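You operate a simulated robot arm through the tools that you are given. There is no shell and no other tool. Be economical: measure what you need, move in short steps, check, and stop when the job is done.

You run a simulated two-armed robot. Do the job below in one go: nothing can be reset, and whatever is moved stays where it is left.

TASK
Switch the monitor off, wipe off its smudge and the dust on the low wooden stand.
Fine: use the blue pad, then put it back; tilt the monitor to 0 before wiping. Set down upright: blue pad. What is to be rubbed or washed off counts as gone when no trace of it is left.

It is judged by the outcome, as a careful person would: the job done as asked, and still so three seconds after it is handed in. It fails if anything else is knocked over, pushed out of place, dropped, spilled or broken.

THE ROBOT
Two 6-joint arms with two-finger parallel grippers on one trunk, on a base that drives. Base frame: it is fixed to the floor where the robot stands at the start and does not move with it; the origin is under the middle of the robot, x ahead of it, y to its left, z up; the surface under the hand at the start is at about z = 744. Lengths are in mm, angles in degrees, forces in N, time in s.
The left shoulder is at the start at [80, 216, 1566], the right one opposite. With the tool pointing down near the work surface each hand reaches from about 100 to 620 mm from the robot's upright axis, wherever it stands, measured 20 degrees to its own side. Places, roughly: blue pad [500, -1750, 750]; dust on the low wooden stand [600, -1800, 600]; monitor [900, 200, 1200]; monitor key [900, 0, 1000]. Payload 3.43 kg a hand.
The TCP of each hand is the grasp point between the finger pads, 30 mm short of the fingertips. In the tool frame z runs along the fingers and y along their closing line. The gripper opens to 94 mm. The fingers are 28 mm wide and 10 mm thick; the gripper's body (50 by 96 mm) begins 55 mm behind the TCP.
Orientation is told as [roll, pitch, yaw] about the base's x, y, z axes, in that order, counted from this pose: with the fingers straight down and closing along the base's y, the tool's x points along the base's -x, its y along +y and its z along -z.

THE INTERFACE
- The arms move only by the tool step_arm. It takes "left_plan", "right_plan" or both (then of equal length, played together; a hand with none holds still); each is a list of rows, each a list of 7 numbers: the shift along the base's x, y, z in units of 25 mm (1.0 is 25 mm), then the turn, a rotation vector about the base's x, y, z in units of 8 degrees (1.0 is 8 degrees), then the opening, from 0 (shut) to 1 (fully open). In form: [[dx, dy, dz, rx, ry, rz, gripper], ...]. A call has 1 to 12 rows; each row shifts and turns the commanded pose from where the row before left it. A call with a number of a shift or a turn outside -1 to 1 is refused whole. Rows are played at 5 a second. More than 50 mm and 8.6 degrees between two rows, or a gripper value outside its range, and nothing of the call is played. Where a pose cannot be reached the arm comes as near as it can. A force on the tool above 90 N (or 10 N above the force at the start of the call, whichever is more), or a blocked arm, ends the call early, and 0.2 s more pass. Each finger travels about 72 mm/s and halts on what it meets, pressing with about 27 N; the grip force reading is that of the motor and also rises with nothing between the fingers. The clock runs only during rows and for 0.2 s after the last one: add rows that do not move to give the fingers time. The reply holds the time, the measured pose of the TCP, the force on the tool along the base axes, the opening and the grip force, in the units named above and with some noise, with the torque about the TCP (base axes, N m) and any sound that the robot's microphone picked up.
- Cameras (640 x 400 px; columns grow to the right, rows downward): "scene" is now at [115.7, 3.2, 1722.1]; the picture's right is [0.08, -1.00, 0.00], its down [-0.69, -0.05, -0.72] and it looks along [0.72, 0.06, -0.69] (base axes); focal length 262 px, centre (320, 200). "left" rides on the left gripper at [76, -14, -103] in its tool frame; the picture's right is [0.18, 0.98, 0.00], its down [-0.75, 0.14, -0.64] and it looks along [-0.63, 0.12, 0.77] (tool axes); focal length 243 px, centre (320, 200). "right" rides on the right gripper at [76, 14, -103] in its tool frame; the picture's right is [-0.18, 0.98, 0.00], its down [-0.75, -0.14, -0.64] and it looks along [-0.63, -0.12, 0.77] (tool axes); focal length 243 px, centre (320, 200). There is no depth. A picture from a camera that has moved, and an enlarged one, comes with that camera's place and axes in the base frame and with its lens. The place of the scene camera against the robot may be out by one fixed shift of up to 18 mm in any direction.
- camera(camera): a new picture of that camera. The clock stands still meanwhile.
- lift_body(by): slides the trunk up (or, below 0, down) by that many mm; the arms and the scene camera ride with it, the base frame stays. It gives what a move gives, with no picture.
- base_move(legs): drives the robot by 1 to 6 legs, each [ahead, left, turn to the left] in mm, mm and degrees, along the robot's own axes; the way and the turn of a leg run together, so that a leg with both is an arc; at most 1500 mm and 180 degrees a leg. The arms and the cameras ride along, it lands a little off, and it stops where it bumps. It gives what a move gives.
- pan_tilt(pan, tilt): turns the head with the scene camera to pan (to the left, within 86 degrees either way) and tilt (down, from -29 to 69), counted from straight ahead of the robot. It gives what a move gives.
- inspect(camera, box): a new picture of the part [left, top, right, bottom] of that camera's present view, enlarged. The clock stands still meanwhile.
- finish_job(): hands the job in; it is judged then, once.

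Go step by step. Nothing tells you exact positions but the pictures and the camera data: compare them with the known pose of the tool, close in by small moves and look again before you grip or let go. The budget is 120 turns and 92 pictures, counting those below and the enlarged ones. Unless the task says otherwise, let go and move clear before handing in, and close with one line.

The tools are called as name(argument=value, ...) on one line, values as JSON. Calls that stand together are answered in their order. step_arm: Moves the arms, as the interface text tells. Its arguments: {"type":"object","properties":{"left_plan":{"type":"array","items":{"type":"array","items":{"type":"number"}}},"right_plan":{"type":"array","items":{"type":"array","items":{"type":"number"}}}},"required":[]} The other tools are called the same way: lift_body (by) slides the trunk up or down; base_move (legs) drives the base; pan_tilt (pan, tilt) turns the head that bears the scene camera; camera (camera) takes a picture; inspect (camera, box) takes an enlarged picture of a part of a camera's view; finish_job () hands the job in.

At the start:

```text
t: 0.0
left_eef_pos: [528.3, 203.5, 999.6]
left_tcp_rot: [0.0, 0.0, 0.0]
left_contact_force: [-0.3, 0.2, -0.3]
left_torque: [-0.02, -0.02, -0.05]
left_width: 94.1
left_gripper_force: 0.1
right_eef_pos: [457.3, -205.5, 1000.0]
right_tcp_rot: [0.0, 0.1, 0.0]
right_contact_force: [0.3, -0.7, -0.1]
right_torque: [0.04, 0.02, 0.0]
right_width: 94.2
right_gripper_force: 0.0
trunk travel left (down, up): [-796.0, 44.0]
robot x, y, heading: [-2.7, -3.5, 0.1]
head pan, tilt: [4.4, 43.7]
```

scene: 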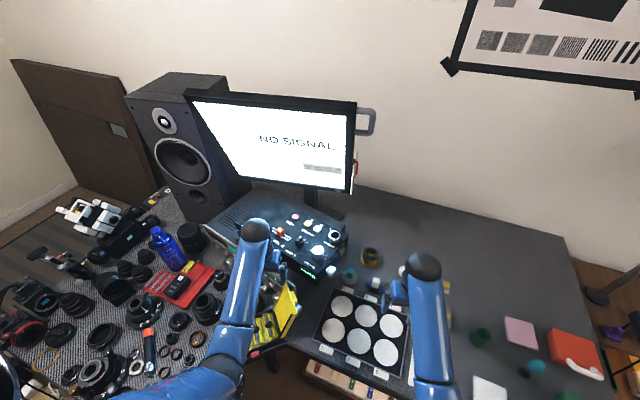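
right: 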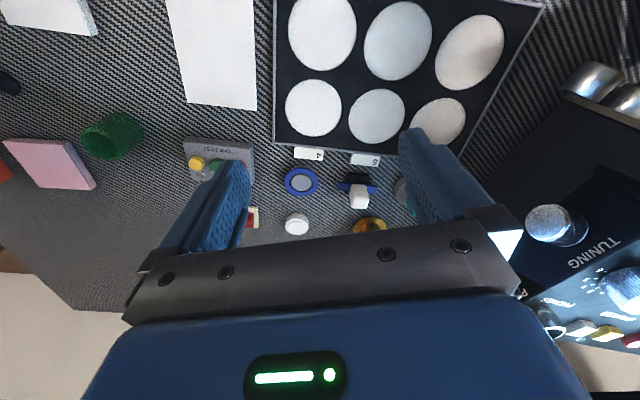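
left: 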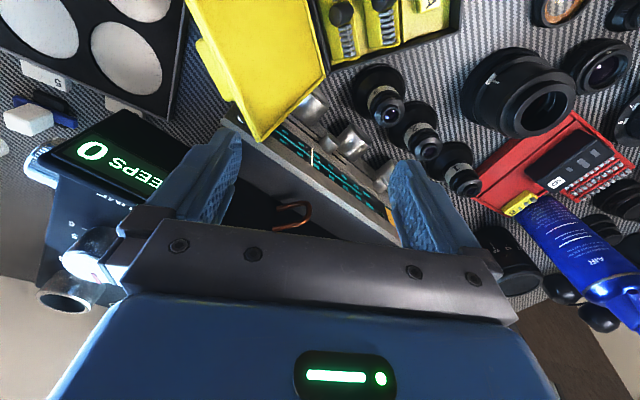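

The monitor is ahead-left, showing "NO SIGNAL". I'll look at it more closely, then toward the blue pad on the right.

inspect(camera="scene", box=[170, 70, 410, 220])

pan_tilt(pan=-75, tilt=35)

camera(camera="scene")

```text
2.67 times, centred on (290, 145) of scene
camera zoom: at [115.7, 3.2, 1722.1], right [0.08, -1.0, 0.0], down [-0.69, -0.05, -0.72], along [0.72, 0.06, -0.69], focal length 700 px, centre (400, 347)
```

zoom: 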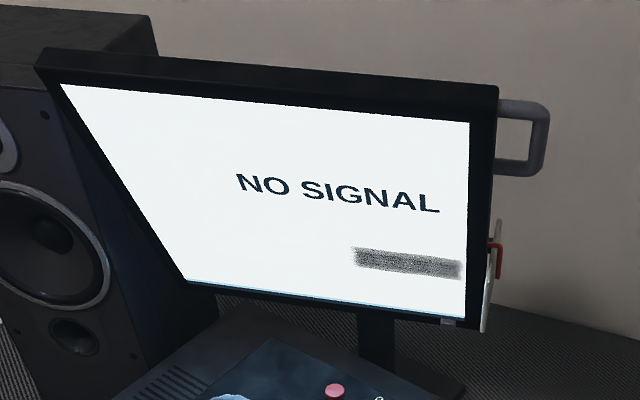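

```text
t: 1.5
left_eef_pos: [529.2, 202.5, 1000.3]
left_tcp_rot: [0.0, -0.1, 0.0]
left_contact_force: [-0.1, 0.8, 0.7]
left_torque: [0.02, 0.01, 0.0]
left_width: 93.8
left_gripper_force: 0.0
right_eef_pos: [457.6, -204.3, 999.7]
right_tcp_rot: [0.0, 0.0, 0.0]
right_contact_force: [-0.4, 1.2, 0.0]
right_torque: [-0.01, -0.03, 0.0]
right_width: 94.1
right_gripper_force: 0.1
trunk travel left (down, up): [-796.0, 44.0]
robot x, y, heading: [3.1, 1.8, 0.1]
head pan, tilt: [-75.0, 35.0]
```

```text
87 pictures are left
camera scene: at [56.5, -88.2, 1735.1], right [-0.97, -0.26, 0.0], down [-0.15, 0.55, -0.82], along [0.21, -0.79, -0.57], focal length 262 px, centre (320, 200)
```

scene: 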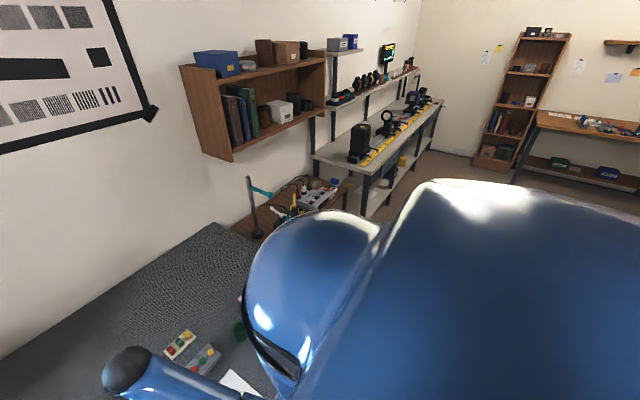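

I need a closer look at the monitor's right edge (handle, tilt scale, key).

pan_tilt(pan=0, tilt=30)

inspect(camera="scene", box=[280, 130, 400, 270])

camera(camera="scene")

```text
t: 3.0
left_eef_pos: [528.4, 203.8, 999.2]
left_tcp_rot: [-0.1, 0.0, 0.1]
left_contact_force: [-0.1, -0.4, -0.8]
left_torque: [-0.02, 0.01, 0.02]
left_width: 94.1
left_gripper_force: 0.1
right_eef_pos: [456.6, -204.8, 999.6]
right_tcp_rot: [0.0, 0.0, -0.1]
right_contact_force: [0.3, 0.6, 1.1]
right_torque: [0.0, -0.04, -0.01]
right_width: 94.1
right_gripper_force: 0.0
trunk travel left (down, up): [-796.0, 44.0]
robot x, y, heading: [-0.0, -0.1, 0.2]
head pan, tilt: [0.0, 30.0]
```

```text
2.86 times, centred on (340, 200) of scene
camera zoom: at [124.1, -3.1, 1742.9], right [0.0, -1.0, 0.0], down [-0.5, 0.0, -0.87], along [0.87, 0.0, -0.5], focal length 750 px, centre (263, 200)
```

zoom: 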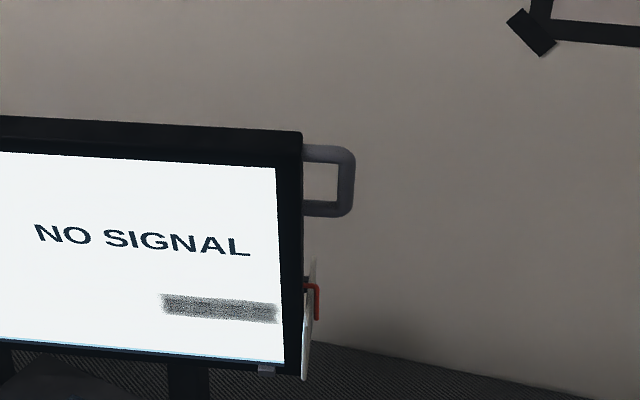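

```text
85 pictures are left
camera scene: at [124.1, -3.1, 1742.9], right [0.0, -1.0, 0.0], down [-0.5, 0.0, -0.87], along [0.87, 0.0, -0.5], focal length 262 px, centre (320, 200)
```

scene: 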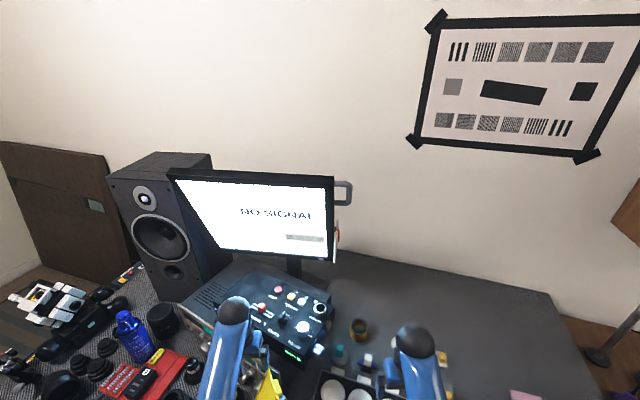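

The gray handle sits on the monitor's right side, a gray key sits under its lower right corner, and a tilt scale with a red pointer is on the side face. I'll bring the right hand up and point it forward, with its camera on the outside, to see this side.

step_arm(right_plan=[[0, 0, 0.8, -0.577, -0.577, 0.577, 1], [0, 0, 0.8, -0.577, -0.577, 0.577, 1], [0, 0, 0.8, -0.577, -0.577, 0.577, 1], [0.3, 0, 0.8, -0.577, -0.577, 0.577, 1], [0.3, 0, 0.8, -0.577, -0.577, 0.577, 1], [0.5, 0, 0.8, -0.577, -0.577, 0.577, 1], [0.8, 0, 0.8, -0.577, -0.577, 0.577, 1], [0.8, 0, 0.8, -0.577, -0.577, 0.577, 1]])

step_arm(right_plan=[[0.9, -0.1, 0.2, -0.577, -0.577, 0.577, 1], [0.9, -0.1, 0.2, -0.577, -0.577, 0.577, 1], [0.9, -0.1, 0.2, -0.577, -0.577, 0.577, 1], [0.9, -0.1, 0, -0.577, -0.577, 0.577, 1], [0.9, -0.1, 0, -0.577, -0.577, 0.577, 1], [0.9, -0.1, 0, -0.577, -0.577, 0.577, 1], [0.9, 0, 0, -0.577, -0.577, 0.577, 1], [0, 0, 0, 0, 0, 0, 1]])

camera(camera="right")

```text
t: 4.8
left_eef_pos: [529.7, 203.4, 1001.0]
left_tcp_rot: [0.0, 0.0, 0.0]
left_contact_force: [-0.2, 1.1, -0.1]
left_torque: [-0.01, 0.02, -0.02]
left_width: 94.1
left_gripper_force: 0.2
right_eef_pos: [527.0, -204.4, 1158.8]
right_tcp_rot: [-48.6, -19.3, 48.6]
right_contact_force: [-0.5, -0.6, -0.1]
right_torque: [-0.04, -0.02, -0.01]
right_width: 94.0
right_gripper_force: 0.0
trunk travel left (down, up): [-796.0, 44.0]
robot x, y, heading: [-0.6, 4.1, -0.0]
head pan, tilt: [0.0, 30.0]
```

```text
t: 6.6
left_eef_pos: [529.2, 202.3, 999.1]
left_tcp_rot: [0.0, 0.0, 0.0]
left_contact_force: [-0.5, 0.7, 0.4]
left_torque: [-0.01, 0.0, 0.04]
left_width: 94.1
left_gripper_force: 0.1
right_eef_pos: [681.9, -220.0, 1175.5]
right_tcp_rot: [-90.0, 0.0, 90.0]
right_contact_force: [0.2, 0.4, 0.0]
right_torque: [-0.01, 0.0, 0.01]
right_width: 93.8
right_gripper_force: 0.0
trunk travel left (down, up): [-796.0, 44.0]
robot x, y, heading: [-1.0, -0.2, -0.0]
head pan, tilt: [0.0, 30.0]
```

```text
84 pictures are left
camera right: at [579.4, -295.7, 1160.0], right [0.0, 0.18, -0.98], down [-0.64, 0.75, 0.14], along [0.77, 0.63, 0.12], focal length 243 px, centre (320, 200)
```

right: 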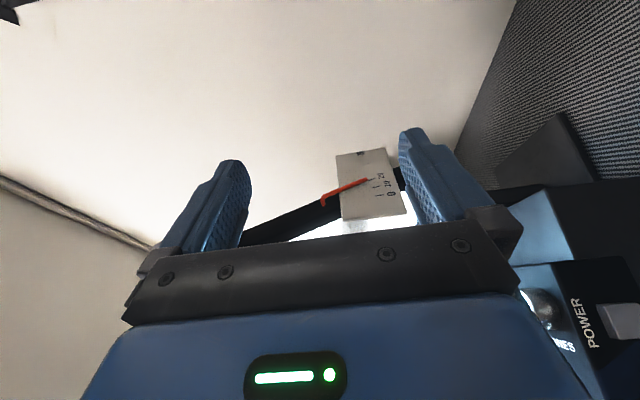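

The scale is visible between the fingers. I'll zoom in on it.

inspect(camera="right", box=[300, 130, 420, 230])

```text
4.00 times, centred on (360, 180) of right
camera zoom: at [579.4, -295.7, 1160.0], right [0.0, 0.18, -0.98], down [-0.64, 0.75, 0.14], along [0.77, 0.63, 0.12], focal length 970 px, centre (160, 280)
```

zoom: 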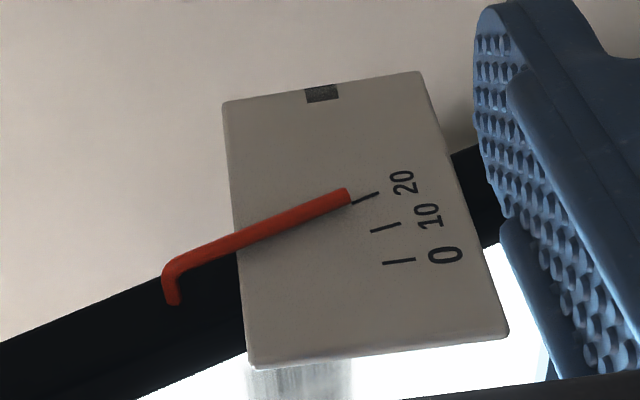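

The pointer reads 20 (monitor leaning forward). Now I'll lower the hand to see the key under the lower edge.

step_arm(right_plan=[[0, 0, -1, 0, 0, 0, 1], [0, 0, -1, 0, 0, 0, 1], [0, 0, -1, 0, 0, 0, 1], [0, 0, -1, 0, 0, 0, 1], [0, 0, -1, 0, 0, 0, 1], [0, 0, -1, 0, 0, 0, 1], [0, 0, -1, 0, 0, 0, 1], [0, 0, 0, 0, 0, 0, 1]])

camera(camera="right")

```text
t: 8.4
left_eef_pos: [527.8, 203.7, 1000.4]
left_tcp_rot: [0.0, 0.0, 0.0]
left_contact_force: [0.1, 0.3, 0.3]
left_torque: [0.0, 0.04, 0.0]
left_width: 94.2
left_gripper_force: 0.1
right_eef_pos: [681.6, -220.0, 998.7]
right_tcp_rot: [-90.0, 0.0, 89.9]
right_contact_force: [1.2, 0.6, -0.5]
right_torque: [0.02, -0.01, 0.02]
right_width: 94.0
right_gripper_force: 0.1
trunk travel left (down, up): [-796.0, 44.0]
robot x, y, heading: [1.3, -1.2, 0.1]
head pan, tilt: [0.0, 30.0]
```

```text
82 pictures are left
camera right: at [578.4, -295.9, 984.4], right [0.0, 0.18, -0.98], down [-0.64, 0.75, 0.14], along [0.77, 0.63, 0.12], focal length 243 px, centre (320, 200)
```

right: 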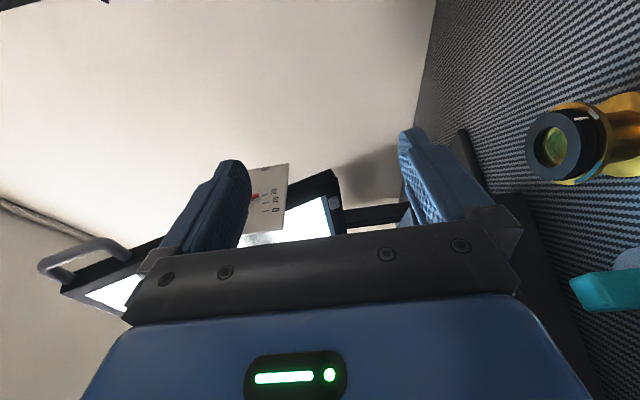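

inspect(camera="right", box=[230, 150, 430, 260])

```text
3.20 times, centred on (330, 205) of right
camera zoom: at [578.4, -295.9, 984.4], right [0.0, 0.18, -0.98], down [-0.64, 0.75, 0.14], along [0.77, 0.63, 0.12], focal length 776 px, centre (288, 184)
```

zoom: 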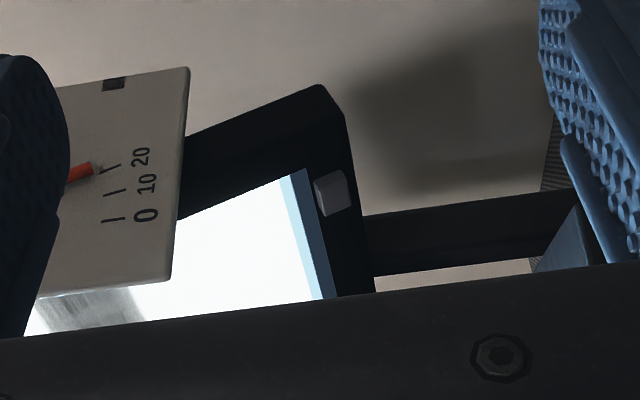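

The key is a small gray button on the front of the bottom bezel near the right corner, about [917, -8, 1014]. I'll close the fingers and line up in front of it.

step_arm(right_plan=[[0, 0.9, 0, 0, -0.25, 0, 0], [0, 0.95, 0, 0, -0.25, 0, 0], [0, 0.95, 0, 0, -0.25, 0, 0], [0, 0.95, 0, 0, -0.25, 0, 0], [0, 0.95, 0, 0, 0, -0.2, 0], [0, 0.95, 0, 0, 0, -0.2, 0], [0, 0.95, 0, 0, 0, -0.2, 0], [0.5, 0.95, 0, 0, 0, -0.2, 0], [1, 1, 0, 0, 0, 0, 0], [1, 0, 0, 0, 0, 0, 0], [0, 0, 0, 0, 0, 0, 0]])

camera(camera="right")

```text
t: 10.4
left_eef_pos: [523.0, 186.6, 1005.5]
left_tcp_rot: [0.3, -0.5, -1.0]
left_contact_force: [-0.2, -0.7, 0.2]
left_torque: [0.01, 0.01, -0.01]
left_width: 93.8
left_gripper_force: 0.0
right_eef_pos: [689.7, -54.5, 997.8]
right_tcp_rot: [-97.4, 0.8, 80.6]
right_contact_force: [-20.6, -47.9, 34.3]
right_torque: [-0.22, 2.12, 4.91]
right_width: 0.0
right_gripper_force: 27.1
right hand out of reach, approached as far as the arm can: row 9
trunk travel left (down, up): [-796.0, 44.0]
robot x, y, heading: [-6.2, -3.5, -1.0]
head pan, tilt: [0.0, 30.0]
stopped in row 9 (right hand): the force on the tool passed its limit at 99 N (the readings are from after the stop); the commanded pose is now the measured one
```

```text
80 pictures are left
camera right: at [578.6, -114.0, 970.3], right [0.15, 0.15, -0.98], down [-0.53, 0.85, 0.05], along [0.84, 0.51, 0.21], focal length 243 px, centre (320, 200)
```

right: 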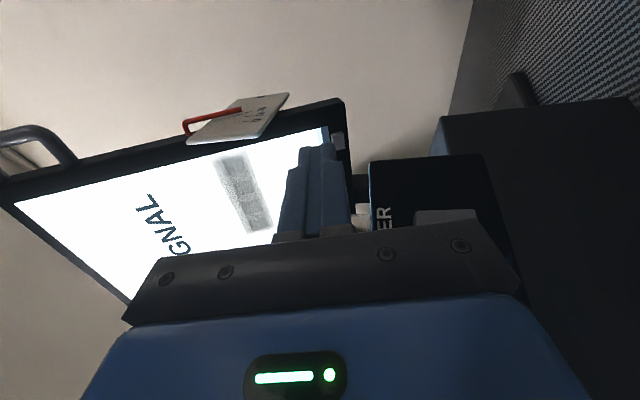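

The right forearm bumped the left arm. I'll back the right arm off, then pull the left arm up and out of the way.

step_arm(right_plan=[[0, -1, 0, 0, 0, 0, 0], [0, -1, 0, 0, 0, 0, 0], [0, 0, 0, 0, 0, 0, 0]])

step_arm(left_plan=[[0, 0.3, 1, 0, 0, 0, 1], [0, 0.5, 1, 0, 0, 0, 1], [0, 0.5, 1, 0, 0, 0, 1], [-0.5, 0.8, 1, 0, 0, 0, 1], [-0.5, 0.8, 1, 0, 0, 0, 1], [-0.5, 0.8, 1, 0, 0, 0, 1], [-0.5, 0.8, 0.5, 0, 0, 0, 1], [-0.5, 0.8, 0.5, 0, 0, 0, 1], [-0.5, 0.8, 0.5, 0, 0, 0, 1], [-0.5, 0.8, 0, 0, 0, 0, 1], [0, 0, 0, 0, 0, 0, 1]])

camera(camera="scene")

```text
t: 11.2
left_eef_pos: [527.3, 193.5, 1001.0]
left_tcp_rot: [0.0, -0.1, -0.6]
left_contact_force: [-0.8, -0.3, -0.3]
left_torque: [0.05, -0.02, 0.0]
left_width: 94.1
left_gripper_force: 0.1
right_eef_pos: [695.6, -89.1, 988.7]
right_tcp_rot: [-96.5, 1.3, 81.9]
right_contact_force: [0.2, -0.9, 0.2]
right_torque: [0.0, 0.03, 0.02]
right_width: 0.1
right_gripper_force: 27.1
trunk travel left (down, up): [-796.0, 44.0]
robot x, y, heading: [-2.3, 2.9, -0.7]
head pan, tilt: [0.0, 30.0]
```

```text
t: 13.6
left_eef_pos: [514.3, 378.5, 1035.0]
left_tcp_rot: [0.2, -0.1, -0.6]
left_contact_force: [-0.1, 1.2, -0.9]
left_torque: [-0.01, 0.04, 0.01]
left_width: 94.0
left_gripper_force: 0.1
left hand out of reach, approached as far as the arm can: row 2, 3, 4, 5, 6, 7, 8, 9
right_eef_pos: [696.4, -88.7, 989.0]
right_tcp_rot: [-96.5, 1.2, 82.0]
right_contact_force: [-0.4, 0.9, 1.0]
right_torque: [0.0, 0.0, 0.03]
right_width: 0.0
right_gripper_force: 27.6
trunk travel left (down, up): [-796.0, 44.0]
robot x, y, heading: [-4.8, -1.7, -0.7]
head pan, tilt: [0.0, 30.0]
```

```text
79 pictures are left
camera scene: at [122.2, -7.0, 1742.9], right [-0.01, -1.0, 0.0], down [-0.5, 0.01, -0.87], along [0.87, -0.01, -0.5], focal length 262 px, centre (320, 200)
```

scene: 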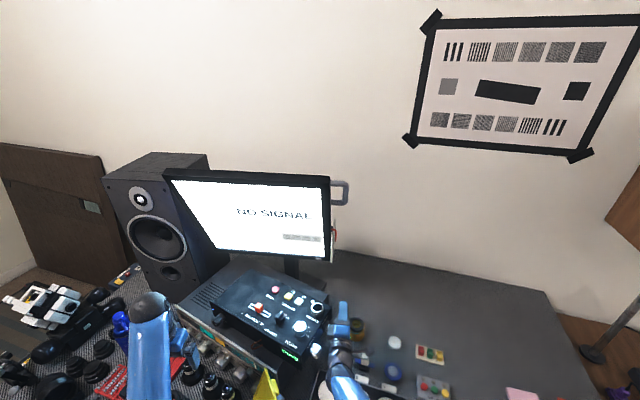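

Triangulating both views puts the key at about [918, -6, 1013]. With the left arm clear, I'll move the right fingertip to just in front of it.

step_arm(right_plan=[[0.6, 0.52, 0.08, 0, 0, 0, 0], [0.9, 0.52, 0.08, 0, 0, 0, 0], [0.9, 0.52, 0.08, 0, 0, 0, 0], [0.9, 0.52, 0.08, 0, 0, 0, 0], [0.9, 0.52, 0.08, 0, 0, 0, 0], [0.9, 0.52, 0.08, 0, 0, 0, 0], [0.9, 0.52, 0.08, 0, 0, 0, 0], [0, 0, 0, 0, 0, 0, 0]])

camera(camera="right")

```text
t: 14.8
left_eef_pos: [515.8, 368.4, 1037.3]
left_tcp_rot: [0.2, -0.2, -1.3]
left_contact_force: [0.7, 0.3, -0.7]
left_torque: [0.01, 0.04, 0.02]
left_width: 93.9
left_gripper_force: 0.0
right_eef_pos: [733.3, -62.3, 1017.8]
right_tcp_rot: [-94.5, 2.6, 80.1]
right_contact_force: [-16.0, -31.6, 10.3]
right_torque: [-1.16, 1.25, 2.0]
right_width: 0.1
right_gripper_force: 27.3
right hand out of reach, approached as far as the arm can: row 2, 3, 4, 5
trunk travel left (down, up): [-796.0, 44.0]
robot x, y, heading: [-3.2, -5.1, -1.3]
head pan, tilt: [0.0, 30.0]
stopped in row 5 (right hand): the force on the tool passed its limit at 104 N (the readings are from after the stop); the commanded pose is now the measured one
```

```text
78 pictures are left
camera right: at [620.5, -120.8, 998.4], right [0.1, 0.12, -0.99], down [-0.51, 0.86, 0.06], along [0.85, 0.5, 0.15], focal length 243 px, centre (320, 200)
```

right: 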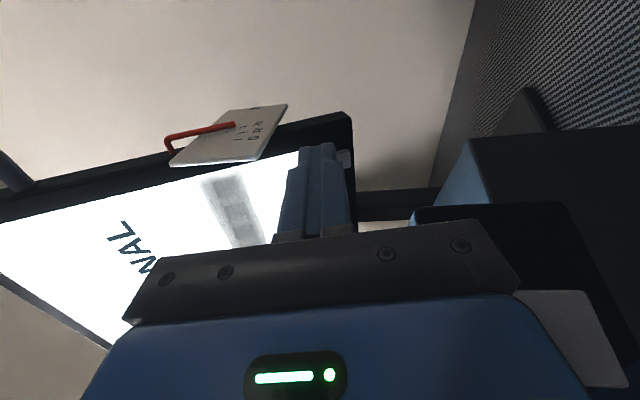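

Something still blocks it; the scene view should show what.

pan_tilt(pan=0, tilt=60)

camera(camera="scene")

```text
t: 15.7
left_eef_pos: [513.9, 365.8, 1038.4]
left_tcp_rot: [0.3, -0.2, -1.1]
left_contact_force: [0.4, 0.4, 0.0]
left_torque: [0.02, -0.01, -0.03]
left_width: 93.9
left_gripper_force: 0.1
right_eef_pos: [734.2, -61.2, 1018.3]
right_tcp_rot: [-94.5, 2.3, 80.6]
right_contact_force: [-16.1, -39.8, 1.2]
right_torque: [-1.75, 0.77, 2.4]
right_width: 0.0
right_gripper_force: 26.8
trunk travel left (down, up): [-796.0, 44.0]
robot x, y, heading: [0.3, -2.1, -1.1]
head pan, tilt: [0.0, 60.0]
```

```text
77 pictures are left
camera scene: at [92.9, -20.1, 1701.0], right [-0.02, -1.0, -0.01], down [-0.86, 0.02, -0.5], along [0.5, 0.0, -0.86], focal length 262 px, centre (320, 200)
```

scene: 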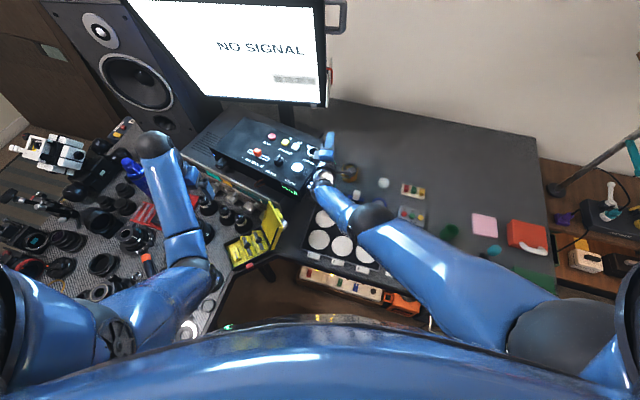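

The hand is against the right side of the black control box. I'll back off to the right, then come at the key diagonally from the right, where it's clear.

step_arm(right_plan=[[0, -1, 0, 0, 0, 0, 0], [0, -1, 0, 0, 0, 0, 0], [0, -1, 0, 0, 0, 0, 0], [0, -1, 0, 0, 0, 0.9, 0], [0, -1, 0, 0, 0, 0.9, 0], [0, 0, 0, 0, 0, 0.9, 0], [0, 0, 0, 0, 0, 0.9, 0], [0, 0, 0, 0, 0, 0.9, 0], [0, 0, 0, 0, 0, 0.9, 0], [0, 0, 0, 0, 0, 0.9, 0], [0, 0, 0, 0, 0, 0.9, 0], [0, 0, 0, 0, 0, 0, 0]])

camera(camera="scene")

camera(camera="right")

```text
t: 18.3
left_eef_pos: [516.8, 372.2, 1034.9]
left_tcp_rot: [0.1, 0.0, -1.1]
left_contact_force: [-0.2, 0.2, -0.2]
left_torque: [-0.02, 0.0, 0.0]
left_width: 93.8
left_gripper_force: 0.0
right_eef_pos: [718.5, -175.8, 1037.5]
right_tcp_rot: [-94.5, 2.5, 138.5]
right_contact_force: [-0.2, -0.7, 0.4]
right_torque: [-0.03, 0.01, 0.02]
right_width: 0.0
right_gripper_force: 26.9
right hand out of reach, approached as far as the arm can: row 10, 11
trunk travel left (down, up): [-796.0, 44.0]
robot x, y, heading: [-4.8, -1.0, -1.1]
head pan, tilt: [0.0, 60.0]
```

```text
76 pictures are left
camera scene: at [97.5, -8.7, 1700.7], right [-0.02, -1.0, 0.0], down [-0.87, 0.02, -0.5], along [0.5, -0.01, -0.87], focal length 262 px, centre (320, 200)
```

scene: 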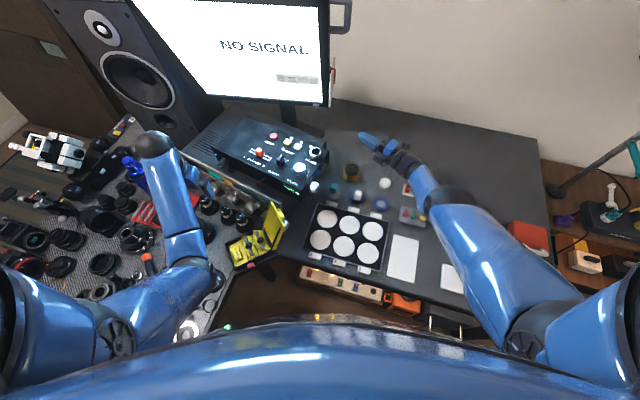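

```text
75 pictures are left
camera right: at [709.5, -303.3, 1019.2], right [-0.05, 0.15, -0.99], down [-1.0, 0.01, 0.06], along [0.02, 0.99, 0.15], focal length 243 px, centre (320, 200)
```

right: 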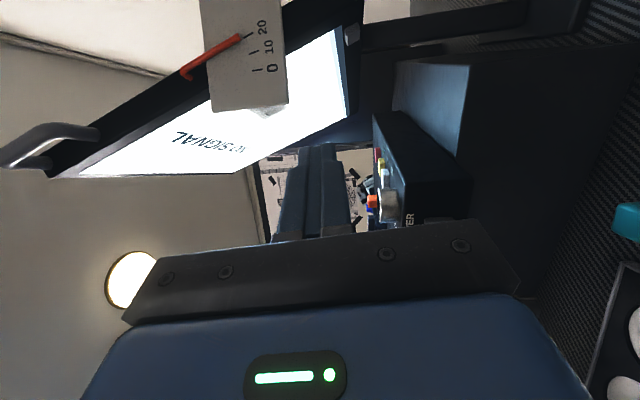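

Now clear, with the box undisturbed. I'll approach the key diagonally.

step_arm(right_plan=[[0.8, 0.3, -0.2, 0, 0, 0, 0], [0.8, 0.5, -0.2, 0, 0, 0, 0], [0.8, 0.8, -0.2, 0, 0, 0, 0], [0.8, 0.8, -0.2, 0, 0, 0, 0], [0.8, 0.8, -0.2, 0, 0, 0, 0], [0.7, 0.9, -0.2, 0, 0, 0, 0], [0, 0, 0, 0, 0, 0, 0]])

camera(camera="right")

```text
t: 19.9
left_eef_pos: [516.3, 372.2, 1035.4]
left_tcp_rot: [0.0, -0.1, -1.1]
left_contact_force: [0.0, -0.6, 0.4]
left_torque: [-0.01, -0.01, 0.01]
left_width: 94.3
left_gripper_force: 0.0
right_eef_pos: [760.2, -91.4, 1075.5]
right_tcp_rot: [-94.3, 2.6, 138.5]
right_contact_force: [0.0, -0.3, 1.2]
right_torque: [0.01, 0.0, 0.01]
right_width: 0.0
right_gripper_force: 26.6
right hand out of reach, approached as far as the arm can: row 1, 2, 3, 4, 5, 6
trunk travel left (down, up): [-796.0, 44.0]
robot x, y, heading: [-4.4, -3.1, -1.1]
head pan, tilt: [0.0, 60.0]
```

```text
74 pictures are left
camera right: at [749.6, -217.4, 1056.6], right [-0.05, 0.15, -0.99], down [-1.0, 0.02, 0.06], along [0.02, 0.99, 0.15], focal length 243 px, centre (320, 200)
```

right: 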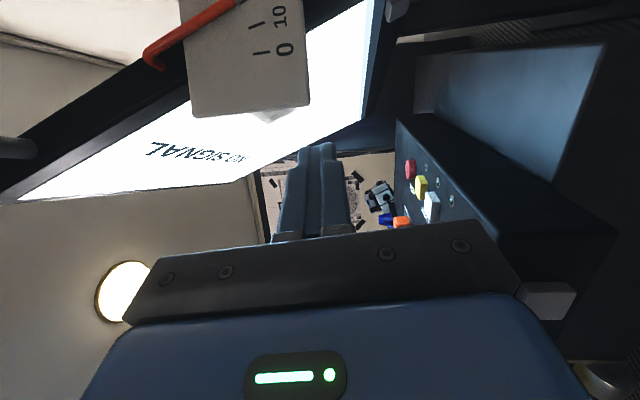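

The arm is at its reach limit with the shoulder this high. I'll raise both hands and lower the trunk so that it reaches further.

step_arm(left_plan=[[-0.8, -0.2, 0, 0, 0, 0, 1], [-0.8, -0.2, 0.2, 0, 0, 0, 1], [-0.8, -0.2, 0.8, 0, 0, 0, 1], [-0.8, -0.2, 1, 0, 0, 0, 1], [-0.8, -0.2, 1, 0, 0, 0, 1], [-0.8, -0.2, 1, 0, 0, 0, 1], [-0.8, -0.2, 1, 0, 0, 0, 1], [0, 0, 1, 0, 0, 0, 1], [0, 0, 1, 0, 0, 0, 1], [0, 0, 1, 0, 0, 0, 1]], right_plan=[[-0.8, -0.9, 0.5, 0, 0, 0, 0], [-0.8, -0.9, 0.5, 0, 0, 0, 0], [-0.8, -0.9, 1, 0, 0, 0, 0], [-0.8, -0.9, 1, 0, 0, 0, 0], [-0.6, -0.7, 1, 0, 0, 0, 0], [-0.6, 0, 1, 0, 0, 0, 0], [0, 0, 1, 0, 0, 0, 0], [0, 0, 1, 0, 0, 0, 0], [0, 0, 1, 0, 0, 0, 0], [0, 0, 1, 0, 0, 0, 0]])

pan_tilt(pan=0, tilt=50)

camera(camera="scene")

```text
t: 22.1
left_eef_pos: [424.6, 357.0, 1003.5]
left_tcp_rot: [0.0, -0.2, -1.1]
left_contact_force: [-0.2, -1.6, 0.2]
left_torque: [0.03, -0.01, 0.02]
left_width: 93.6
left_gripper_force: 0.0
left hand out of reach, approached as far as the arm can: row 1, 2, 3, 4, 5, 6, 7, 8, 9, 10
right_eef_pos: [648.4, -197.4, 1301.0]
right_tcp_rot: [-94.4, 2.6, 138.6]
right_contact_force: [0.0, 0.3, -1.0]
right_torque: [0.01, 0.01, 0.03]
right_width: 0.0
right_gripper_force: 26.5
trunk travel left (down, up): [-796.0, 44.0]
robot x, y, heading: [-3.9, -7.0, -1.0]
head pan, tilt: [0.0, 60.0]
```

```text
t: 22.8
left_eef_pos: [425.3, 355.2, 1004.8]
left_tcp_rot: [0.2, -0.2, -1.1]
left_contact_force: [1.0, -0.1, -0.4]
left_torque: [-0.03, -0.02, 0.02]
left_width: 94.0
left_gripper_force: 0.1
right_eef_pos: [649.2, -198.8, 1300.7]
right_tcp_rot: [-94.4, 2.7, 138.5]
right_contact_force: [0.1, 0.6, -0.3]
right_torque: [0.03, 0.0, 0.0]
right_width: 0.0
right_gripper_force: 26.4
trunk travel left (down, up): [-796.0, 44.0]
robot x, y, heading: [-4.1, -2.8, -1.0]
head pan, tilt: [0.0, 50.0]
```

```text
73 pictures are left
camera scene: at [107.3, -8.9, 1713.3], right [-0.02, -1.0, 0.0], down [-0.77, 0.01, -0.64], along [0.64, -0.01, -0.77], focal length 262 px, centre (320, 200)
```

scene: 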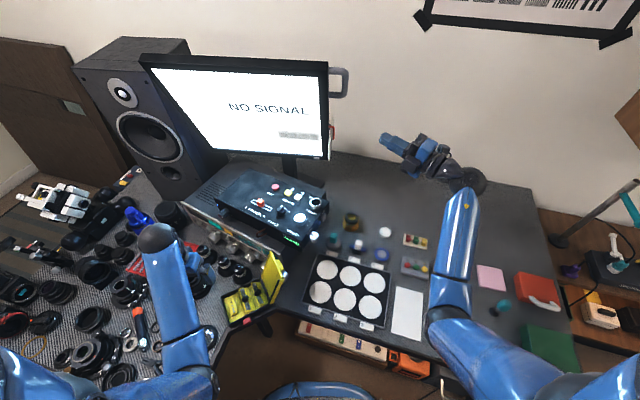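

The left arm can't rise with its tool pointing down, so I'll turn its fingers forward while raising it.

step_arm(left_plan=[[0, 0, 0, 0.577, -0.577, -0.577, 1], [0, 0, 0.5, 0.577, -0.577, -0.577, 1], [0, 0, 0.8, 0.577, -0.577, -0.577, 1], [0, 0, 1, 0.577, -0.577, -0.577, 1], [0, 0, 1, 0.577, -0.577, -0.577, 1], [0, 0, 1, 0.577, -0.577, -0.577, 1], [0, 0, 1, 0.577, -0.577, -0.577, 1], [0, 0, 1, 0.577, -0.577, -0.577, 1], [0, 0, 1, 0.577, -0.577, -0.577, 1], [0, 0, 1, 0.577, -0.577, -0.577, 1], [0, 0, 1, 0, 0, 0, 1], [0, 0, 1, 0, 0, 0, 1]])

lift_body(by=-150)

```text
t: 25.4
left_eef_pos: [461.7, 373.7, 1232.7]
left_tcp_rot: [62.2, -16.1, -62.5]
left_contact_force: [-0.7, -1.0, -0.3]
left_torque: [0.03, 0.0, -0.02]
left_width: 93.9
left_gripper_force: 0.0
left hand out of reach, approached as far as the arm can: row 9, 10, 11, 12
right_eef_pos: [649.8, -195.7, 1300.7]
right_tcp_rot: [-94.5, 2.6, 138.5]
right_contact_force: [-0.4, 0.4, 0.6]
right_torque: [-0.02, 0.03, -0.03]
right_width: 0.1
right_gripper_force: 26.8
trunk travel left (down, up): [-796.0, 44.0]
robot x, y, heading: [-4.5, -1.6, -1.0]
head pan, tilt: [0.0, 50.0]
```

```text
t: 27.2
left_eef_pos: [459.2, 372.3, 1083.0]
left_tcp_rot: [62.2, -16.0, -62.6]
left_contact_force: [-0.3, 0.8, -0.2]
left_torque: [-0.01, -0.03, -0.02]
left_width: 94.2
left_gripper_force: 0.0
right_eef_pos: [648.6, -197.3, 1151.5]
right_tcp_rot: [-94.5, 2.7, 138.5]
right_contact_force: [0.1, 0.9, -0.4]
right_torque: [0.01, 0.01, -0.03]
right_width: 0.1
right_gripper_force: 27.2
trunk travel left (down, up): [-646.0, 194.0]
robot x, y, heading: [-3.5, -4.6, -1.0]
head pan, tilt: [0.0, 50.0]
```

lift_body(by=-80)

step_arm(right_plan=[[1, 0, -0.3, 0, 0, 0, 0], [1, 0, -0.3, 0, 0, 0, 0], [1, 0.4, -0.3, 0, 0, 0, 0], [1, 0.8, -0.3, 0, 0, 0, 0], [1, 0.8, -0.2, 0, 0, 0, 0], [1, 0.8, -0.2, 0, 0, 0, 0], [1, 0.8, -0.2, 0, 0, 0, 0], [0.8, 0.8, 0, 0, 0, 0, 0], [0.5, 1, 0, 0, 0, 0, 0], [0.2, 1, 0, 0, 0, 0, 0], [0, 0, 0, 0, 0, 0, 0]])

camera(camera="right")

```text
t: 28.4
left_eef_pos: [460.6, 373.6, 1002.5]
left_tcp_rot: [62.2, -16.0, -62.7]
left_contact_force: [-0.5, 0.3, 0.6]
left_torque: [0.01, 0.04, -0.01]
left_width: 93.9
left_gripper_force: 0.2
right_eef_pos: [648.3, -197.2, 1071.2]
right_tcp_rot: [-94.5, 2.5, 138.5]
right_contact_force: [-0.5, -0.1, -0.1]
right_torque: [0.0, 0.02, -0.02]
right_width: 0.0
right_gripper_force: 27.2
trunk travel left (down, up): [-566.0, 274.0]
robot x, y, heading: [-2.1, -5.3, -1.1]
head pan, tilt: [0.0, 50.0]
```

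```text
t: 30.8
left_eef_pos: [460.4, 373.2, 1002.4]
left_tcp_rot: [62.1, -16.1, -62.6]
left_contact_force: [0.5, -0.3, 0.7]
left_torque: [0.02, -0.01, 0.0]
left_width: 93.9
left_gripper_force: 0.1
right_eef_pos: [854.3, -40.1, 1029.1]
right_tcp_rot: [-94.5, 2.5, 138.5]
right_contact_force: [-0.6, 0.4, 0.0]
right_torque: [-0.02, -0.04, 0.01]
right_width: 0.0
right_gripper_force: 26.7
right hand out of reach, approached as far as the arm can: row 10
trunk travel left (down, up): [-566.0, 274.0]
robot x, y, heading: [-2.9, -4.2, -0.8]
head pan, tilt: [0.0, 50.0]
```

```text
72 pictures are left
camera right: at [845.1, -167.7, 1009.6], right [-0.05, 0.15, -0.99], down [-1.0, 0.01, 0.06], along [0.02, 0.99, 0.15], focal length 243 px, centre (320, 200)
```

right: 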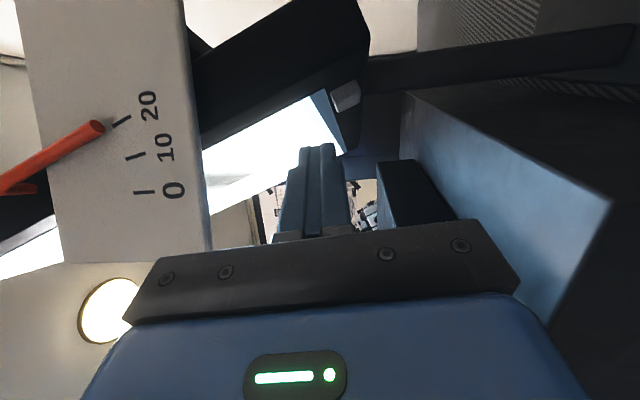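

Key confirmed at [916, -6, 1013]. I need slightly more reach, so I'll back off, lower the trunk a bit more and approach again.

step_arm(left_plan=[[0, 0, 1, 0, 0, 0, 1], [0, 0, 1, 0, 0, 0, 1], [0, 0, 1, 0, 0, 0, 1]], right_plan=[[-0.5, -1, 1, 0, 0, 0, 0], [-0.5, -1, 1, 0, 0, 0, 0], [0, 0, 1, 0, 0, 0, 0]])

lift_body(by=-90)

step_arm(right_plan=[[0.6, 0.4, 0, 0, 0, 0, 0], [0.6, 0.8, 0, 0, 0, 0, 0], [0.4, 0.9, 0, 0, 0, 0, 0], [0, 0.9, 0, 0, 0, 0, 0], [0, 0, 0, 0, 0, 0, 0]])

camera(camera="right")

```text
t: 31.6
left_eef_pos: [486.0, 385.4, 1065.5]
left_tcp_rot: [62.1, -16.1, -62.7]
left_contact_force: [0.7, -0.2, 0.1]
left_torque: [0.02, 0.03, 0.03]
left_width: 93.9
left_gripper_force: 0.1
left hand out of reach, approached as far as the arm can: row 1, 2, 3
right_eef_pos: [866.4, -92.2, 1075.7]
right_tcp_rot: [-93.1, 1.9, 138.9]
right_contact_force: [-34.1, -3.9, -45.7]
right_torque: [-1.33, 0.13, 0.94]
right_width: 0.0
right_gripper_force: 26.7
right hand out of reach, approached as far as the arm can: row 1, 2, 3
trunk travel left (down, up): [-566.0, 274.0]
robot x, y, heading: [-5.6, -2.2, -1.3]
head pan, tilt: [0.0, 50.0]
```

```text
t: 32.8
left_eef_pos: [485.0, 386.4, 977.4]
left_tcp_rot: [62.2, -16.2, -62.6]
left_contact_force: [-0.6, -0.1, -0.7]
left_torque: [0.0, 0.0, 0.02]
left_width: 94.1
left_gripper_force: 0.1
right_eef_pos: [871.4, -91.0, 1004.0]
right_tcp_rot: [-94.5, 2.6, 138.6]
right_contact_force: [-0.7, -0.5, -0.6]
right_torque: [-0.04, 0.01, 0.01]
right_width: 0.0
right_gripper_force: 27.4
trunk travel left (down, up): [-476.0, 364.0]
robot x, y, heading: [-3.7, -4.8, -1.1]
head pan, tilt: [0.0, 50.0]
```

```text
t: 34.0
left_eef_pos: [484.3, 387.1, 976.3]
left_tcp_rot: [62.3, -16.1, -62.5]
left_contact_force: [0.1, -0.2, -1.0]
left_torque: [0.04, 0.02, 0.01]
left_width: 93.8
left_gripper_force: 0.1
right_eef_pos: [874.5, -29.9, 1014.4]
right_tcp_rot: [-94.5, 2.6, 138.6]
right_contact_force: [-0.8, 0.3, -0.1]
right_torque: [0.03, -0.01, -0.01]
right_width: 0.0
right_gripper_force: 27.0
right hand out of reach, approached as far as the arm can: row 1, 2, 3
trunk travel left (down, up): [-476.0, 364.0]
robot x, y, heading: [-2.1, -3.7, -0.9]
head pan, tilt: [0.0, 50.0]
```

```text
71 pictures are left
camera right: at [865.2, -156.9, 994.6], right [-0.05, 0.15, -0.99], down [-1.0, 0.01, 0.06], along [0.02, 0.99, 0.15], focal length 243 px, centre (320, 200)
```

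right: 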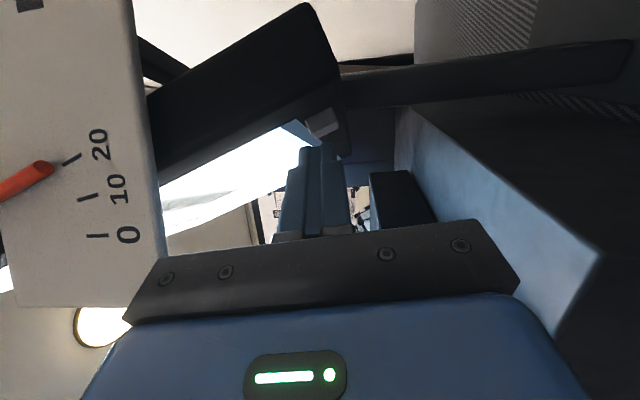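

The plain stretch is at the limit, so I'll back out and come from in front and above instead: fingers pointing forward and about 30° down, passing over the control box.

step_arm(right_plan=[[-1, -1, 0, 0, 0, 0, 0], [-1, -1, 0, 0, 0, 0, 0], [-1, -1, 0.2, 0, 0, 0, 0], [-1, -1, 0.4, 0, 0, 0, 0], [-0.5, 0, 0.6, 0, 0, -1, 0], [0, 0, 0.6, 0, 0, -1, 0], [0, 0, 0.6, 0, 0, -1, 0], [0, 0, 0.6, 0, 0, -1, 0], [0, 0, 0, 0, 0, -1, 0], [0, 0, 0, 0, 0, -0.4, 0], [0, 0, 0, 0, 0, 0, 0]])

step_arm(right_plan=[[0, 0, 0.2, 0, 1, 0, 0], [0, 0, 0.2, 0, 1, 0, 0], [0, 0, 0.2, 0, 1, 0, 0], [0, 0, 0.2, 0, 1, 0, 0], [0, 0, 0, 0, 0.3, 0, 0], [0, 1, 0, 0, 0, 0, 0], [0, 1, 0, 0, 0, 0, 0], [0, 1, 0, 0, 0, 0, 0], [0, 1, 0, 0, 0, 0, 0], [0, 0, 0, 0, 0, 0, 0]])

camera(camera="right")

```text
t: 36.4
left_eef_pos: [486.0, 386.6, 976.3]
left_tcp_rot: [62.1, -16.1, -62.6]
left_contact_force: [0.0, 0.0, 0.2]
left_torque: [0.0, 0.04, 0.01]
left_width: 94.0
left_gripper_force: 0.1
right_eef_pos: [946.0, -138.6, 1051.6]
right_tcp_rot: [-94.4, 2.6, 95.4]
right_contact_force: [0.5, 0.7, -0.2]
right_torque: [0.02, 0.01, -0.02]
right_width: 0.0
right_gripper_force: 27.6
right hand out of reach, approached as far as the arm can: row 1, 2, 3, 4, 5, 6, 7, 8, 9
trunk travel left (down, up): [-476.0, 364.0]
robot x, y, heading: [-1.8, -5.8, -1.2]
head pan, tilt: [0.0, 50.0]
```

```text
t: 38.4
left_eef_pos: [495.4, 373.9, 975.1]
left_tcp_rot: [62.1, -16.2, -63.8]
left_contact_force: [0.8, 0.8, 0.3]
left_torque: [-0.02, -0.03, -0.09]
left_width: 94.1
left_gripper_force: 0.1
right_eef_pos: [923.1, -106.5, 1067.6]
right_tcp_rot: [-60.3, -0.6, 91.8]
right_contact_force: [8.1, -40.5, -4.6]
right_torque: [1.54, 0.1, 1.49]
right_width: 0.0
right_gripper_force: 26.9
right hand out of reach, approached as far as the arm can: row 1, 3, 4, 5, 7, 8, 9
trunk travel left (down, up): [-476.0, 364.0]
robot x, y, heading: [-1.7, -11.0, -2.4]
head pan, tilt: [0.0, 50.0]
stopped in row 10 (right hand): the force on the tool passed its limit at 96 N (the readings are from after the stop); the commanded pose is now the measured one
```

```text
70 pictures are left
camera right: at [828.9, -186.1, 1105.8], right [-0.49, 0.17, -0.85], down [-0.51, 0.73, 0.45], along [0.7, 0.66, -0.27], focal length 243 px, centre (320, 200)
```

right: 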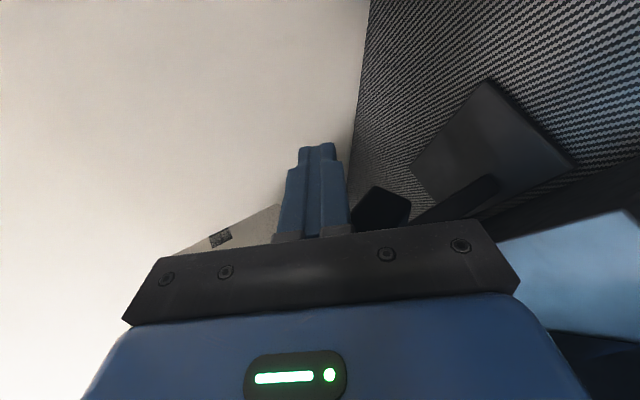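

The arm didn't follow my retreat as commanded and is now pressing leftwards on something by the monitor. I'll relieve it to the right in small moves and check the response.

step_arm(right_plan=[[0, -1, 0, 0, 0, 0, 0], [0, -1, 0, 0, 0, 0, 0], [0, 0, 0, 0, 0, 0, 0]])

camera(camera="scene")

```text
t: 39.2
left_eef_pos: [492.3, 376.1, 976.8]
left_tcp_rot: [62.3, -16.1, -63.5]
left_contact_force: [-0.4, 0.3, -0.3]
left_torque: [-0.01, -0.01, 0.02]
left_width: 94.1
left_gripper_force: 0.1
right_eef_pos: [920.7, -140.4, 1072.0]
right_tcp_rot: [-60.5, -0.8, 93.2]
right_contact_force: [0.2, -0.1, 0.3]
right_torque: [0.0, -0.03, -0.02]
right_width: 0.1
right_gripper_force: 27.0
trunk travel left (down, up): [-476.0, 364.0]
robot x, y, heading: [-3.2, -6.1, -1.8]
head pan, tilt: [0.0, 50.0]
```

```text
69 pictures are left
camera scene: at [108.9, -14.0, 1393.3], right [-0.03, -1.0, 0.0], down [-0.77, 0.03, -0.64], along [0.64, -0.02, -0.77], focal length 262 px, centre (320, 200)
```

scene: 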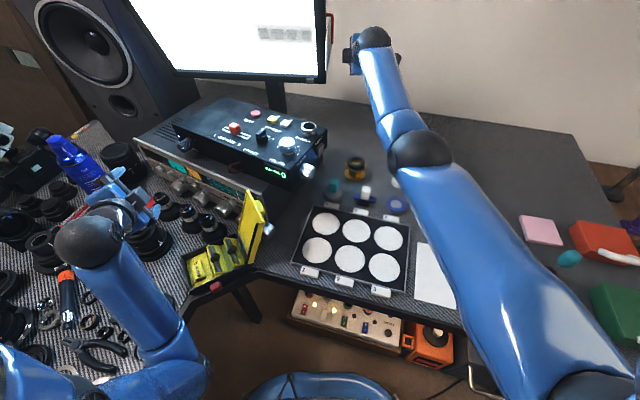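

The arm had been stretched straight. It's bent a little now, so I'll retract it in small moves.

step_arm(right_plan=[[-0.5, -0.3, 0.3, 0, 0, 0, 0], [-0.5, -0.3, 0.3, 0, 0, 0, 0], [-0.8, 0, 0.3, 0, 0, 0, 0], [-1, 0, 0.3, 0, 0, 0, 0], [-1, 0, 0.3, 0, 0, 0, 0], [-1, 0, 0, 0, 0, 0, 0], [-1, 0, 0, 0, 0, 0, 0], [0, 0, 0, 0, 0, 0, 0]], left_plan=[[-0.3, 0, 0.5, 0, 0, 0, 1], [-0.3, 0, 0.5, 0, 0, 0, 1], [-0.3, 0, 0.5, 0, 0, 0, 1], [-0.3, 0, 0.5, 0, 0, 0, 1], [-0.3, 0, 0.5, 0, 0, 0, 1], [-0.3, 0, 0.5, 0, 0, 0, 1], [0, 0, 0.5, 0, 0, 0, 1], [0, 0, 0, 0, 0, 0, 1]])

```text
t: 41.0
left_eef_pos: [491.8, 401.2, 1057.1]
left_tcp_rot: [62.2, -16.2, -63.6]
left_contact_force: [-0.2, -0.2, -0.2]
left_torque: [0.01, 0.01, -0.02]
left_width: 93.8
left_gripper_force: 0.0
left hand out of reach, approached as far as the arm can: row 1, 2, 3, 4, 5, 6
right_eef_pos: [776.2, -155.1, 1109.6]
right_tcp_rot: [-60.5, -0.8, 93.1]
right_contact_force: [-0.7, -0.1, -0.9]
right_torque: [-0.02, -0.02, 0.01]
right_width: 0.0
right_gripper_force: 27.0
trunk travel left (down, up): [-476.0, 364.0]
robot x, y, heading: [-2.0, -6.9, -2.2]
head pan, tilt: [0.0, 50.0]
```

step_arm(right_plan=[[0, 1, 0, 0, 0, 0, 0], [0, 1, 0, 0, 0, 0, 0], [0, 1, 0, 0, 0, 0, 0], [0, 1, -0.5, 0, 0, 0, 0], [0, 1, -0.7, 0, 0, 0, 0], [0, 0.8, -0.7, 0, 0, 0, 0], [0.5, 0, -0.7, 0, 0, 0, 0], [0.8, 0, -0.5, 0, 0, 0, 0], [0.8, 0, -0.4, 0, 0, 0, 0], [0, 0, 0, 0, 0, 0, 0]])

camera(camera="right")

```text
t: 43.2
left_eef_pos: [491.1, 401.7, 1056.7]
left_tcp_rot: [62.2, -16.0, -63.5]
left_contact_force: [-0.6, 0.1, -0.2]
left_torque: [-0.02, 0.0, 0.02]
left_width: 94.1
left_gripper_force: 0.0
right_eef_pos: [828.9, -8.5, 1022.7]
right_tcp_rot: [-60.6, -0.8, 93.2]
right_contact_force: [0.1, 0.1, 1.2]
right_torque: [-0.03, 0.03, -0.03]
right_width: 0.1
right_gripper_force: 26.8
trunk travel left (down, up): [-476.0, 364.0]
robot x, y, heading: [1.0, -6.9, -1.8]
head pan, tilt: [0.0, 50.0]
```

```text
68 pictures are left
camera right: at [735.8, -91.0, 1058.8], right [-0.49, 0.17, -0.85], down [-0.53, 0.72, 0.45], along [0.69, 0.67, -0.27], focal length 243 px, centre (320, 200)
```

right: 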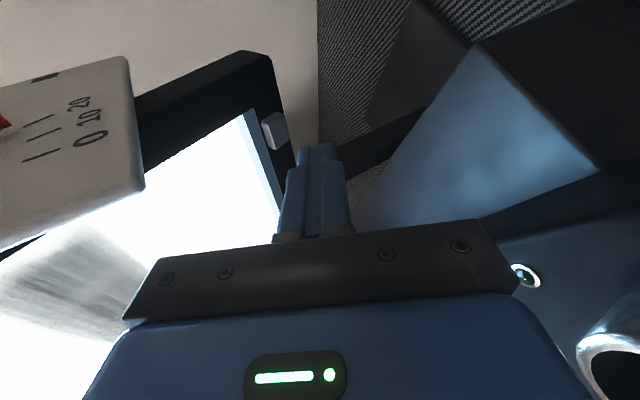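

Well aligned now. I'll push forward in small steps onto the key.

step_arm(right_plan=[[0.8, 0, 0, 0, 0, 0, 0], [0.8, 0, 0, 0, 0, 0, 0], [0.2, 0, 0, 0, 0, 0, 0], [0.2, 0, 0, 0, 0, 0, 0], [0, 0, 0, 0, 0, 0, 0]])

camera(camera="right")

```text
t: 44.4
left_eef_pos: [490.7, 401.1, 1056.5]
left_tcp_rot: [62.2, -16.2, -63.4]
left_contact_force: [0.8, 0.7, -0.4]
left_torque: [0.02, -0.02, 0.02]
left_width: 94.1
left_gripper_force: 0.1
right_eef_pos: [878.6, -9.3, 1021.8]
right_tcp_rot: [-60.7, -0.8, 93.1]
right_contact_force: [-0.1, -0.4, 0.6]
right_torque: [-0.03, 0.0, 0.01]
right_width: 0.0
right_gripper_force: 27.3
trunk travel left (down, up): [-476.0, 364.0]
robot x, y, heading: [0.5, -5.6, -1.7]
head pan, tilt: [0.0, 50.0]
```

```text
67 pictures are left
camera right: at [786.1, -91.3, 1058.6], right [-0.49, 0.17, -0.85], down [-0.53, 0.72, 0.45], along [0.69, 0.67, -0.27], focal length 243 px, centre (320, 200)
```

right: 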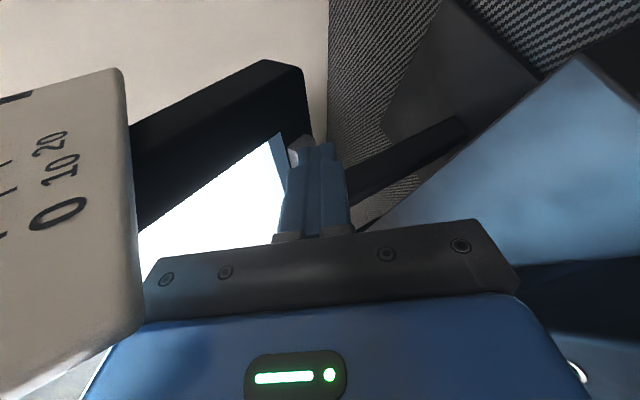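

step_arm(right_plan=[[0.15, 0, 0.15, 0, 0, 0, 0], [0.2, 0, 0, 0, 0, 0, 0], [0.2, 0, 0, 0, 0, 0, 0]])

inspect(camera="right", box=[260, 100, 380, 200])

```text
t: 45.2
left_eef_pos: [489.1, 400.6, 1056.8]
left_tcp_rot: [62.3, -16.1, -63.5]
left_contact_force: [-0.1, -0.8, -0.3]
left_torque: [0.0, -0.01, -0.02]
left_width: 94.0
left_gripper_force: 0.2
right_eef_pos: [890.4, -11.4, 1025.6]
right_tcp_rot: [-60.6, -0.8, 93.1]
right_contact_force: [-5.7, -1.6, -1.8]
right_torque: [0.01, 0.1, -0.09]
right_width: 0.0
right_gripper_force: 26.9
trunk travel left (down, up): [-476.0, 364.0]
robot x, y, heading: [-0.8, -6.4, -2.0]
head pan, tilt: [0.0, 50.0]
heard: click
```

```text
4.00 times, centred on (320, 150) of right
camera zoom: at [798.5, -91.9, 1062.7], right [-0.49, 0.17, -0.85], down [-0.53, 0.72, 0.45], along [0.69, 0.67, -0.26], focal length 970 px, centre (320, 400)
```

zoom: 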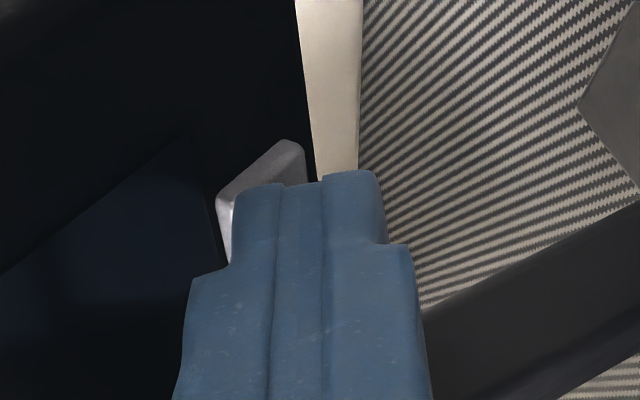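

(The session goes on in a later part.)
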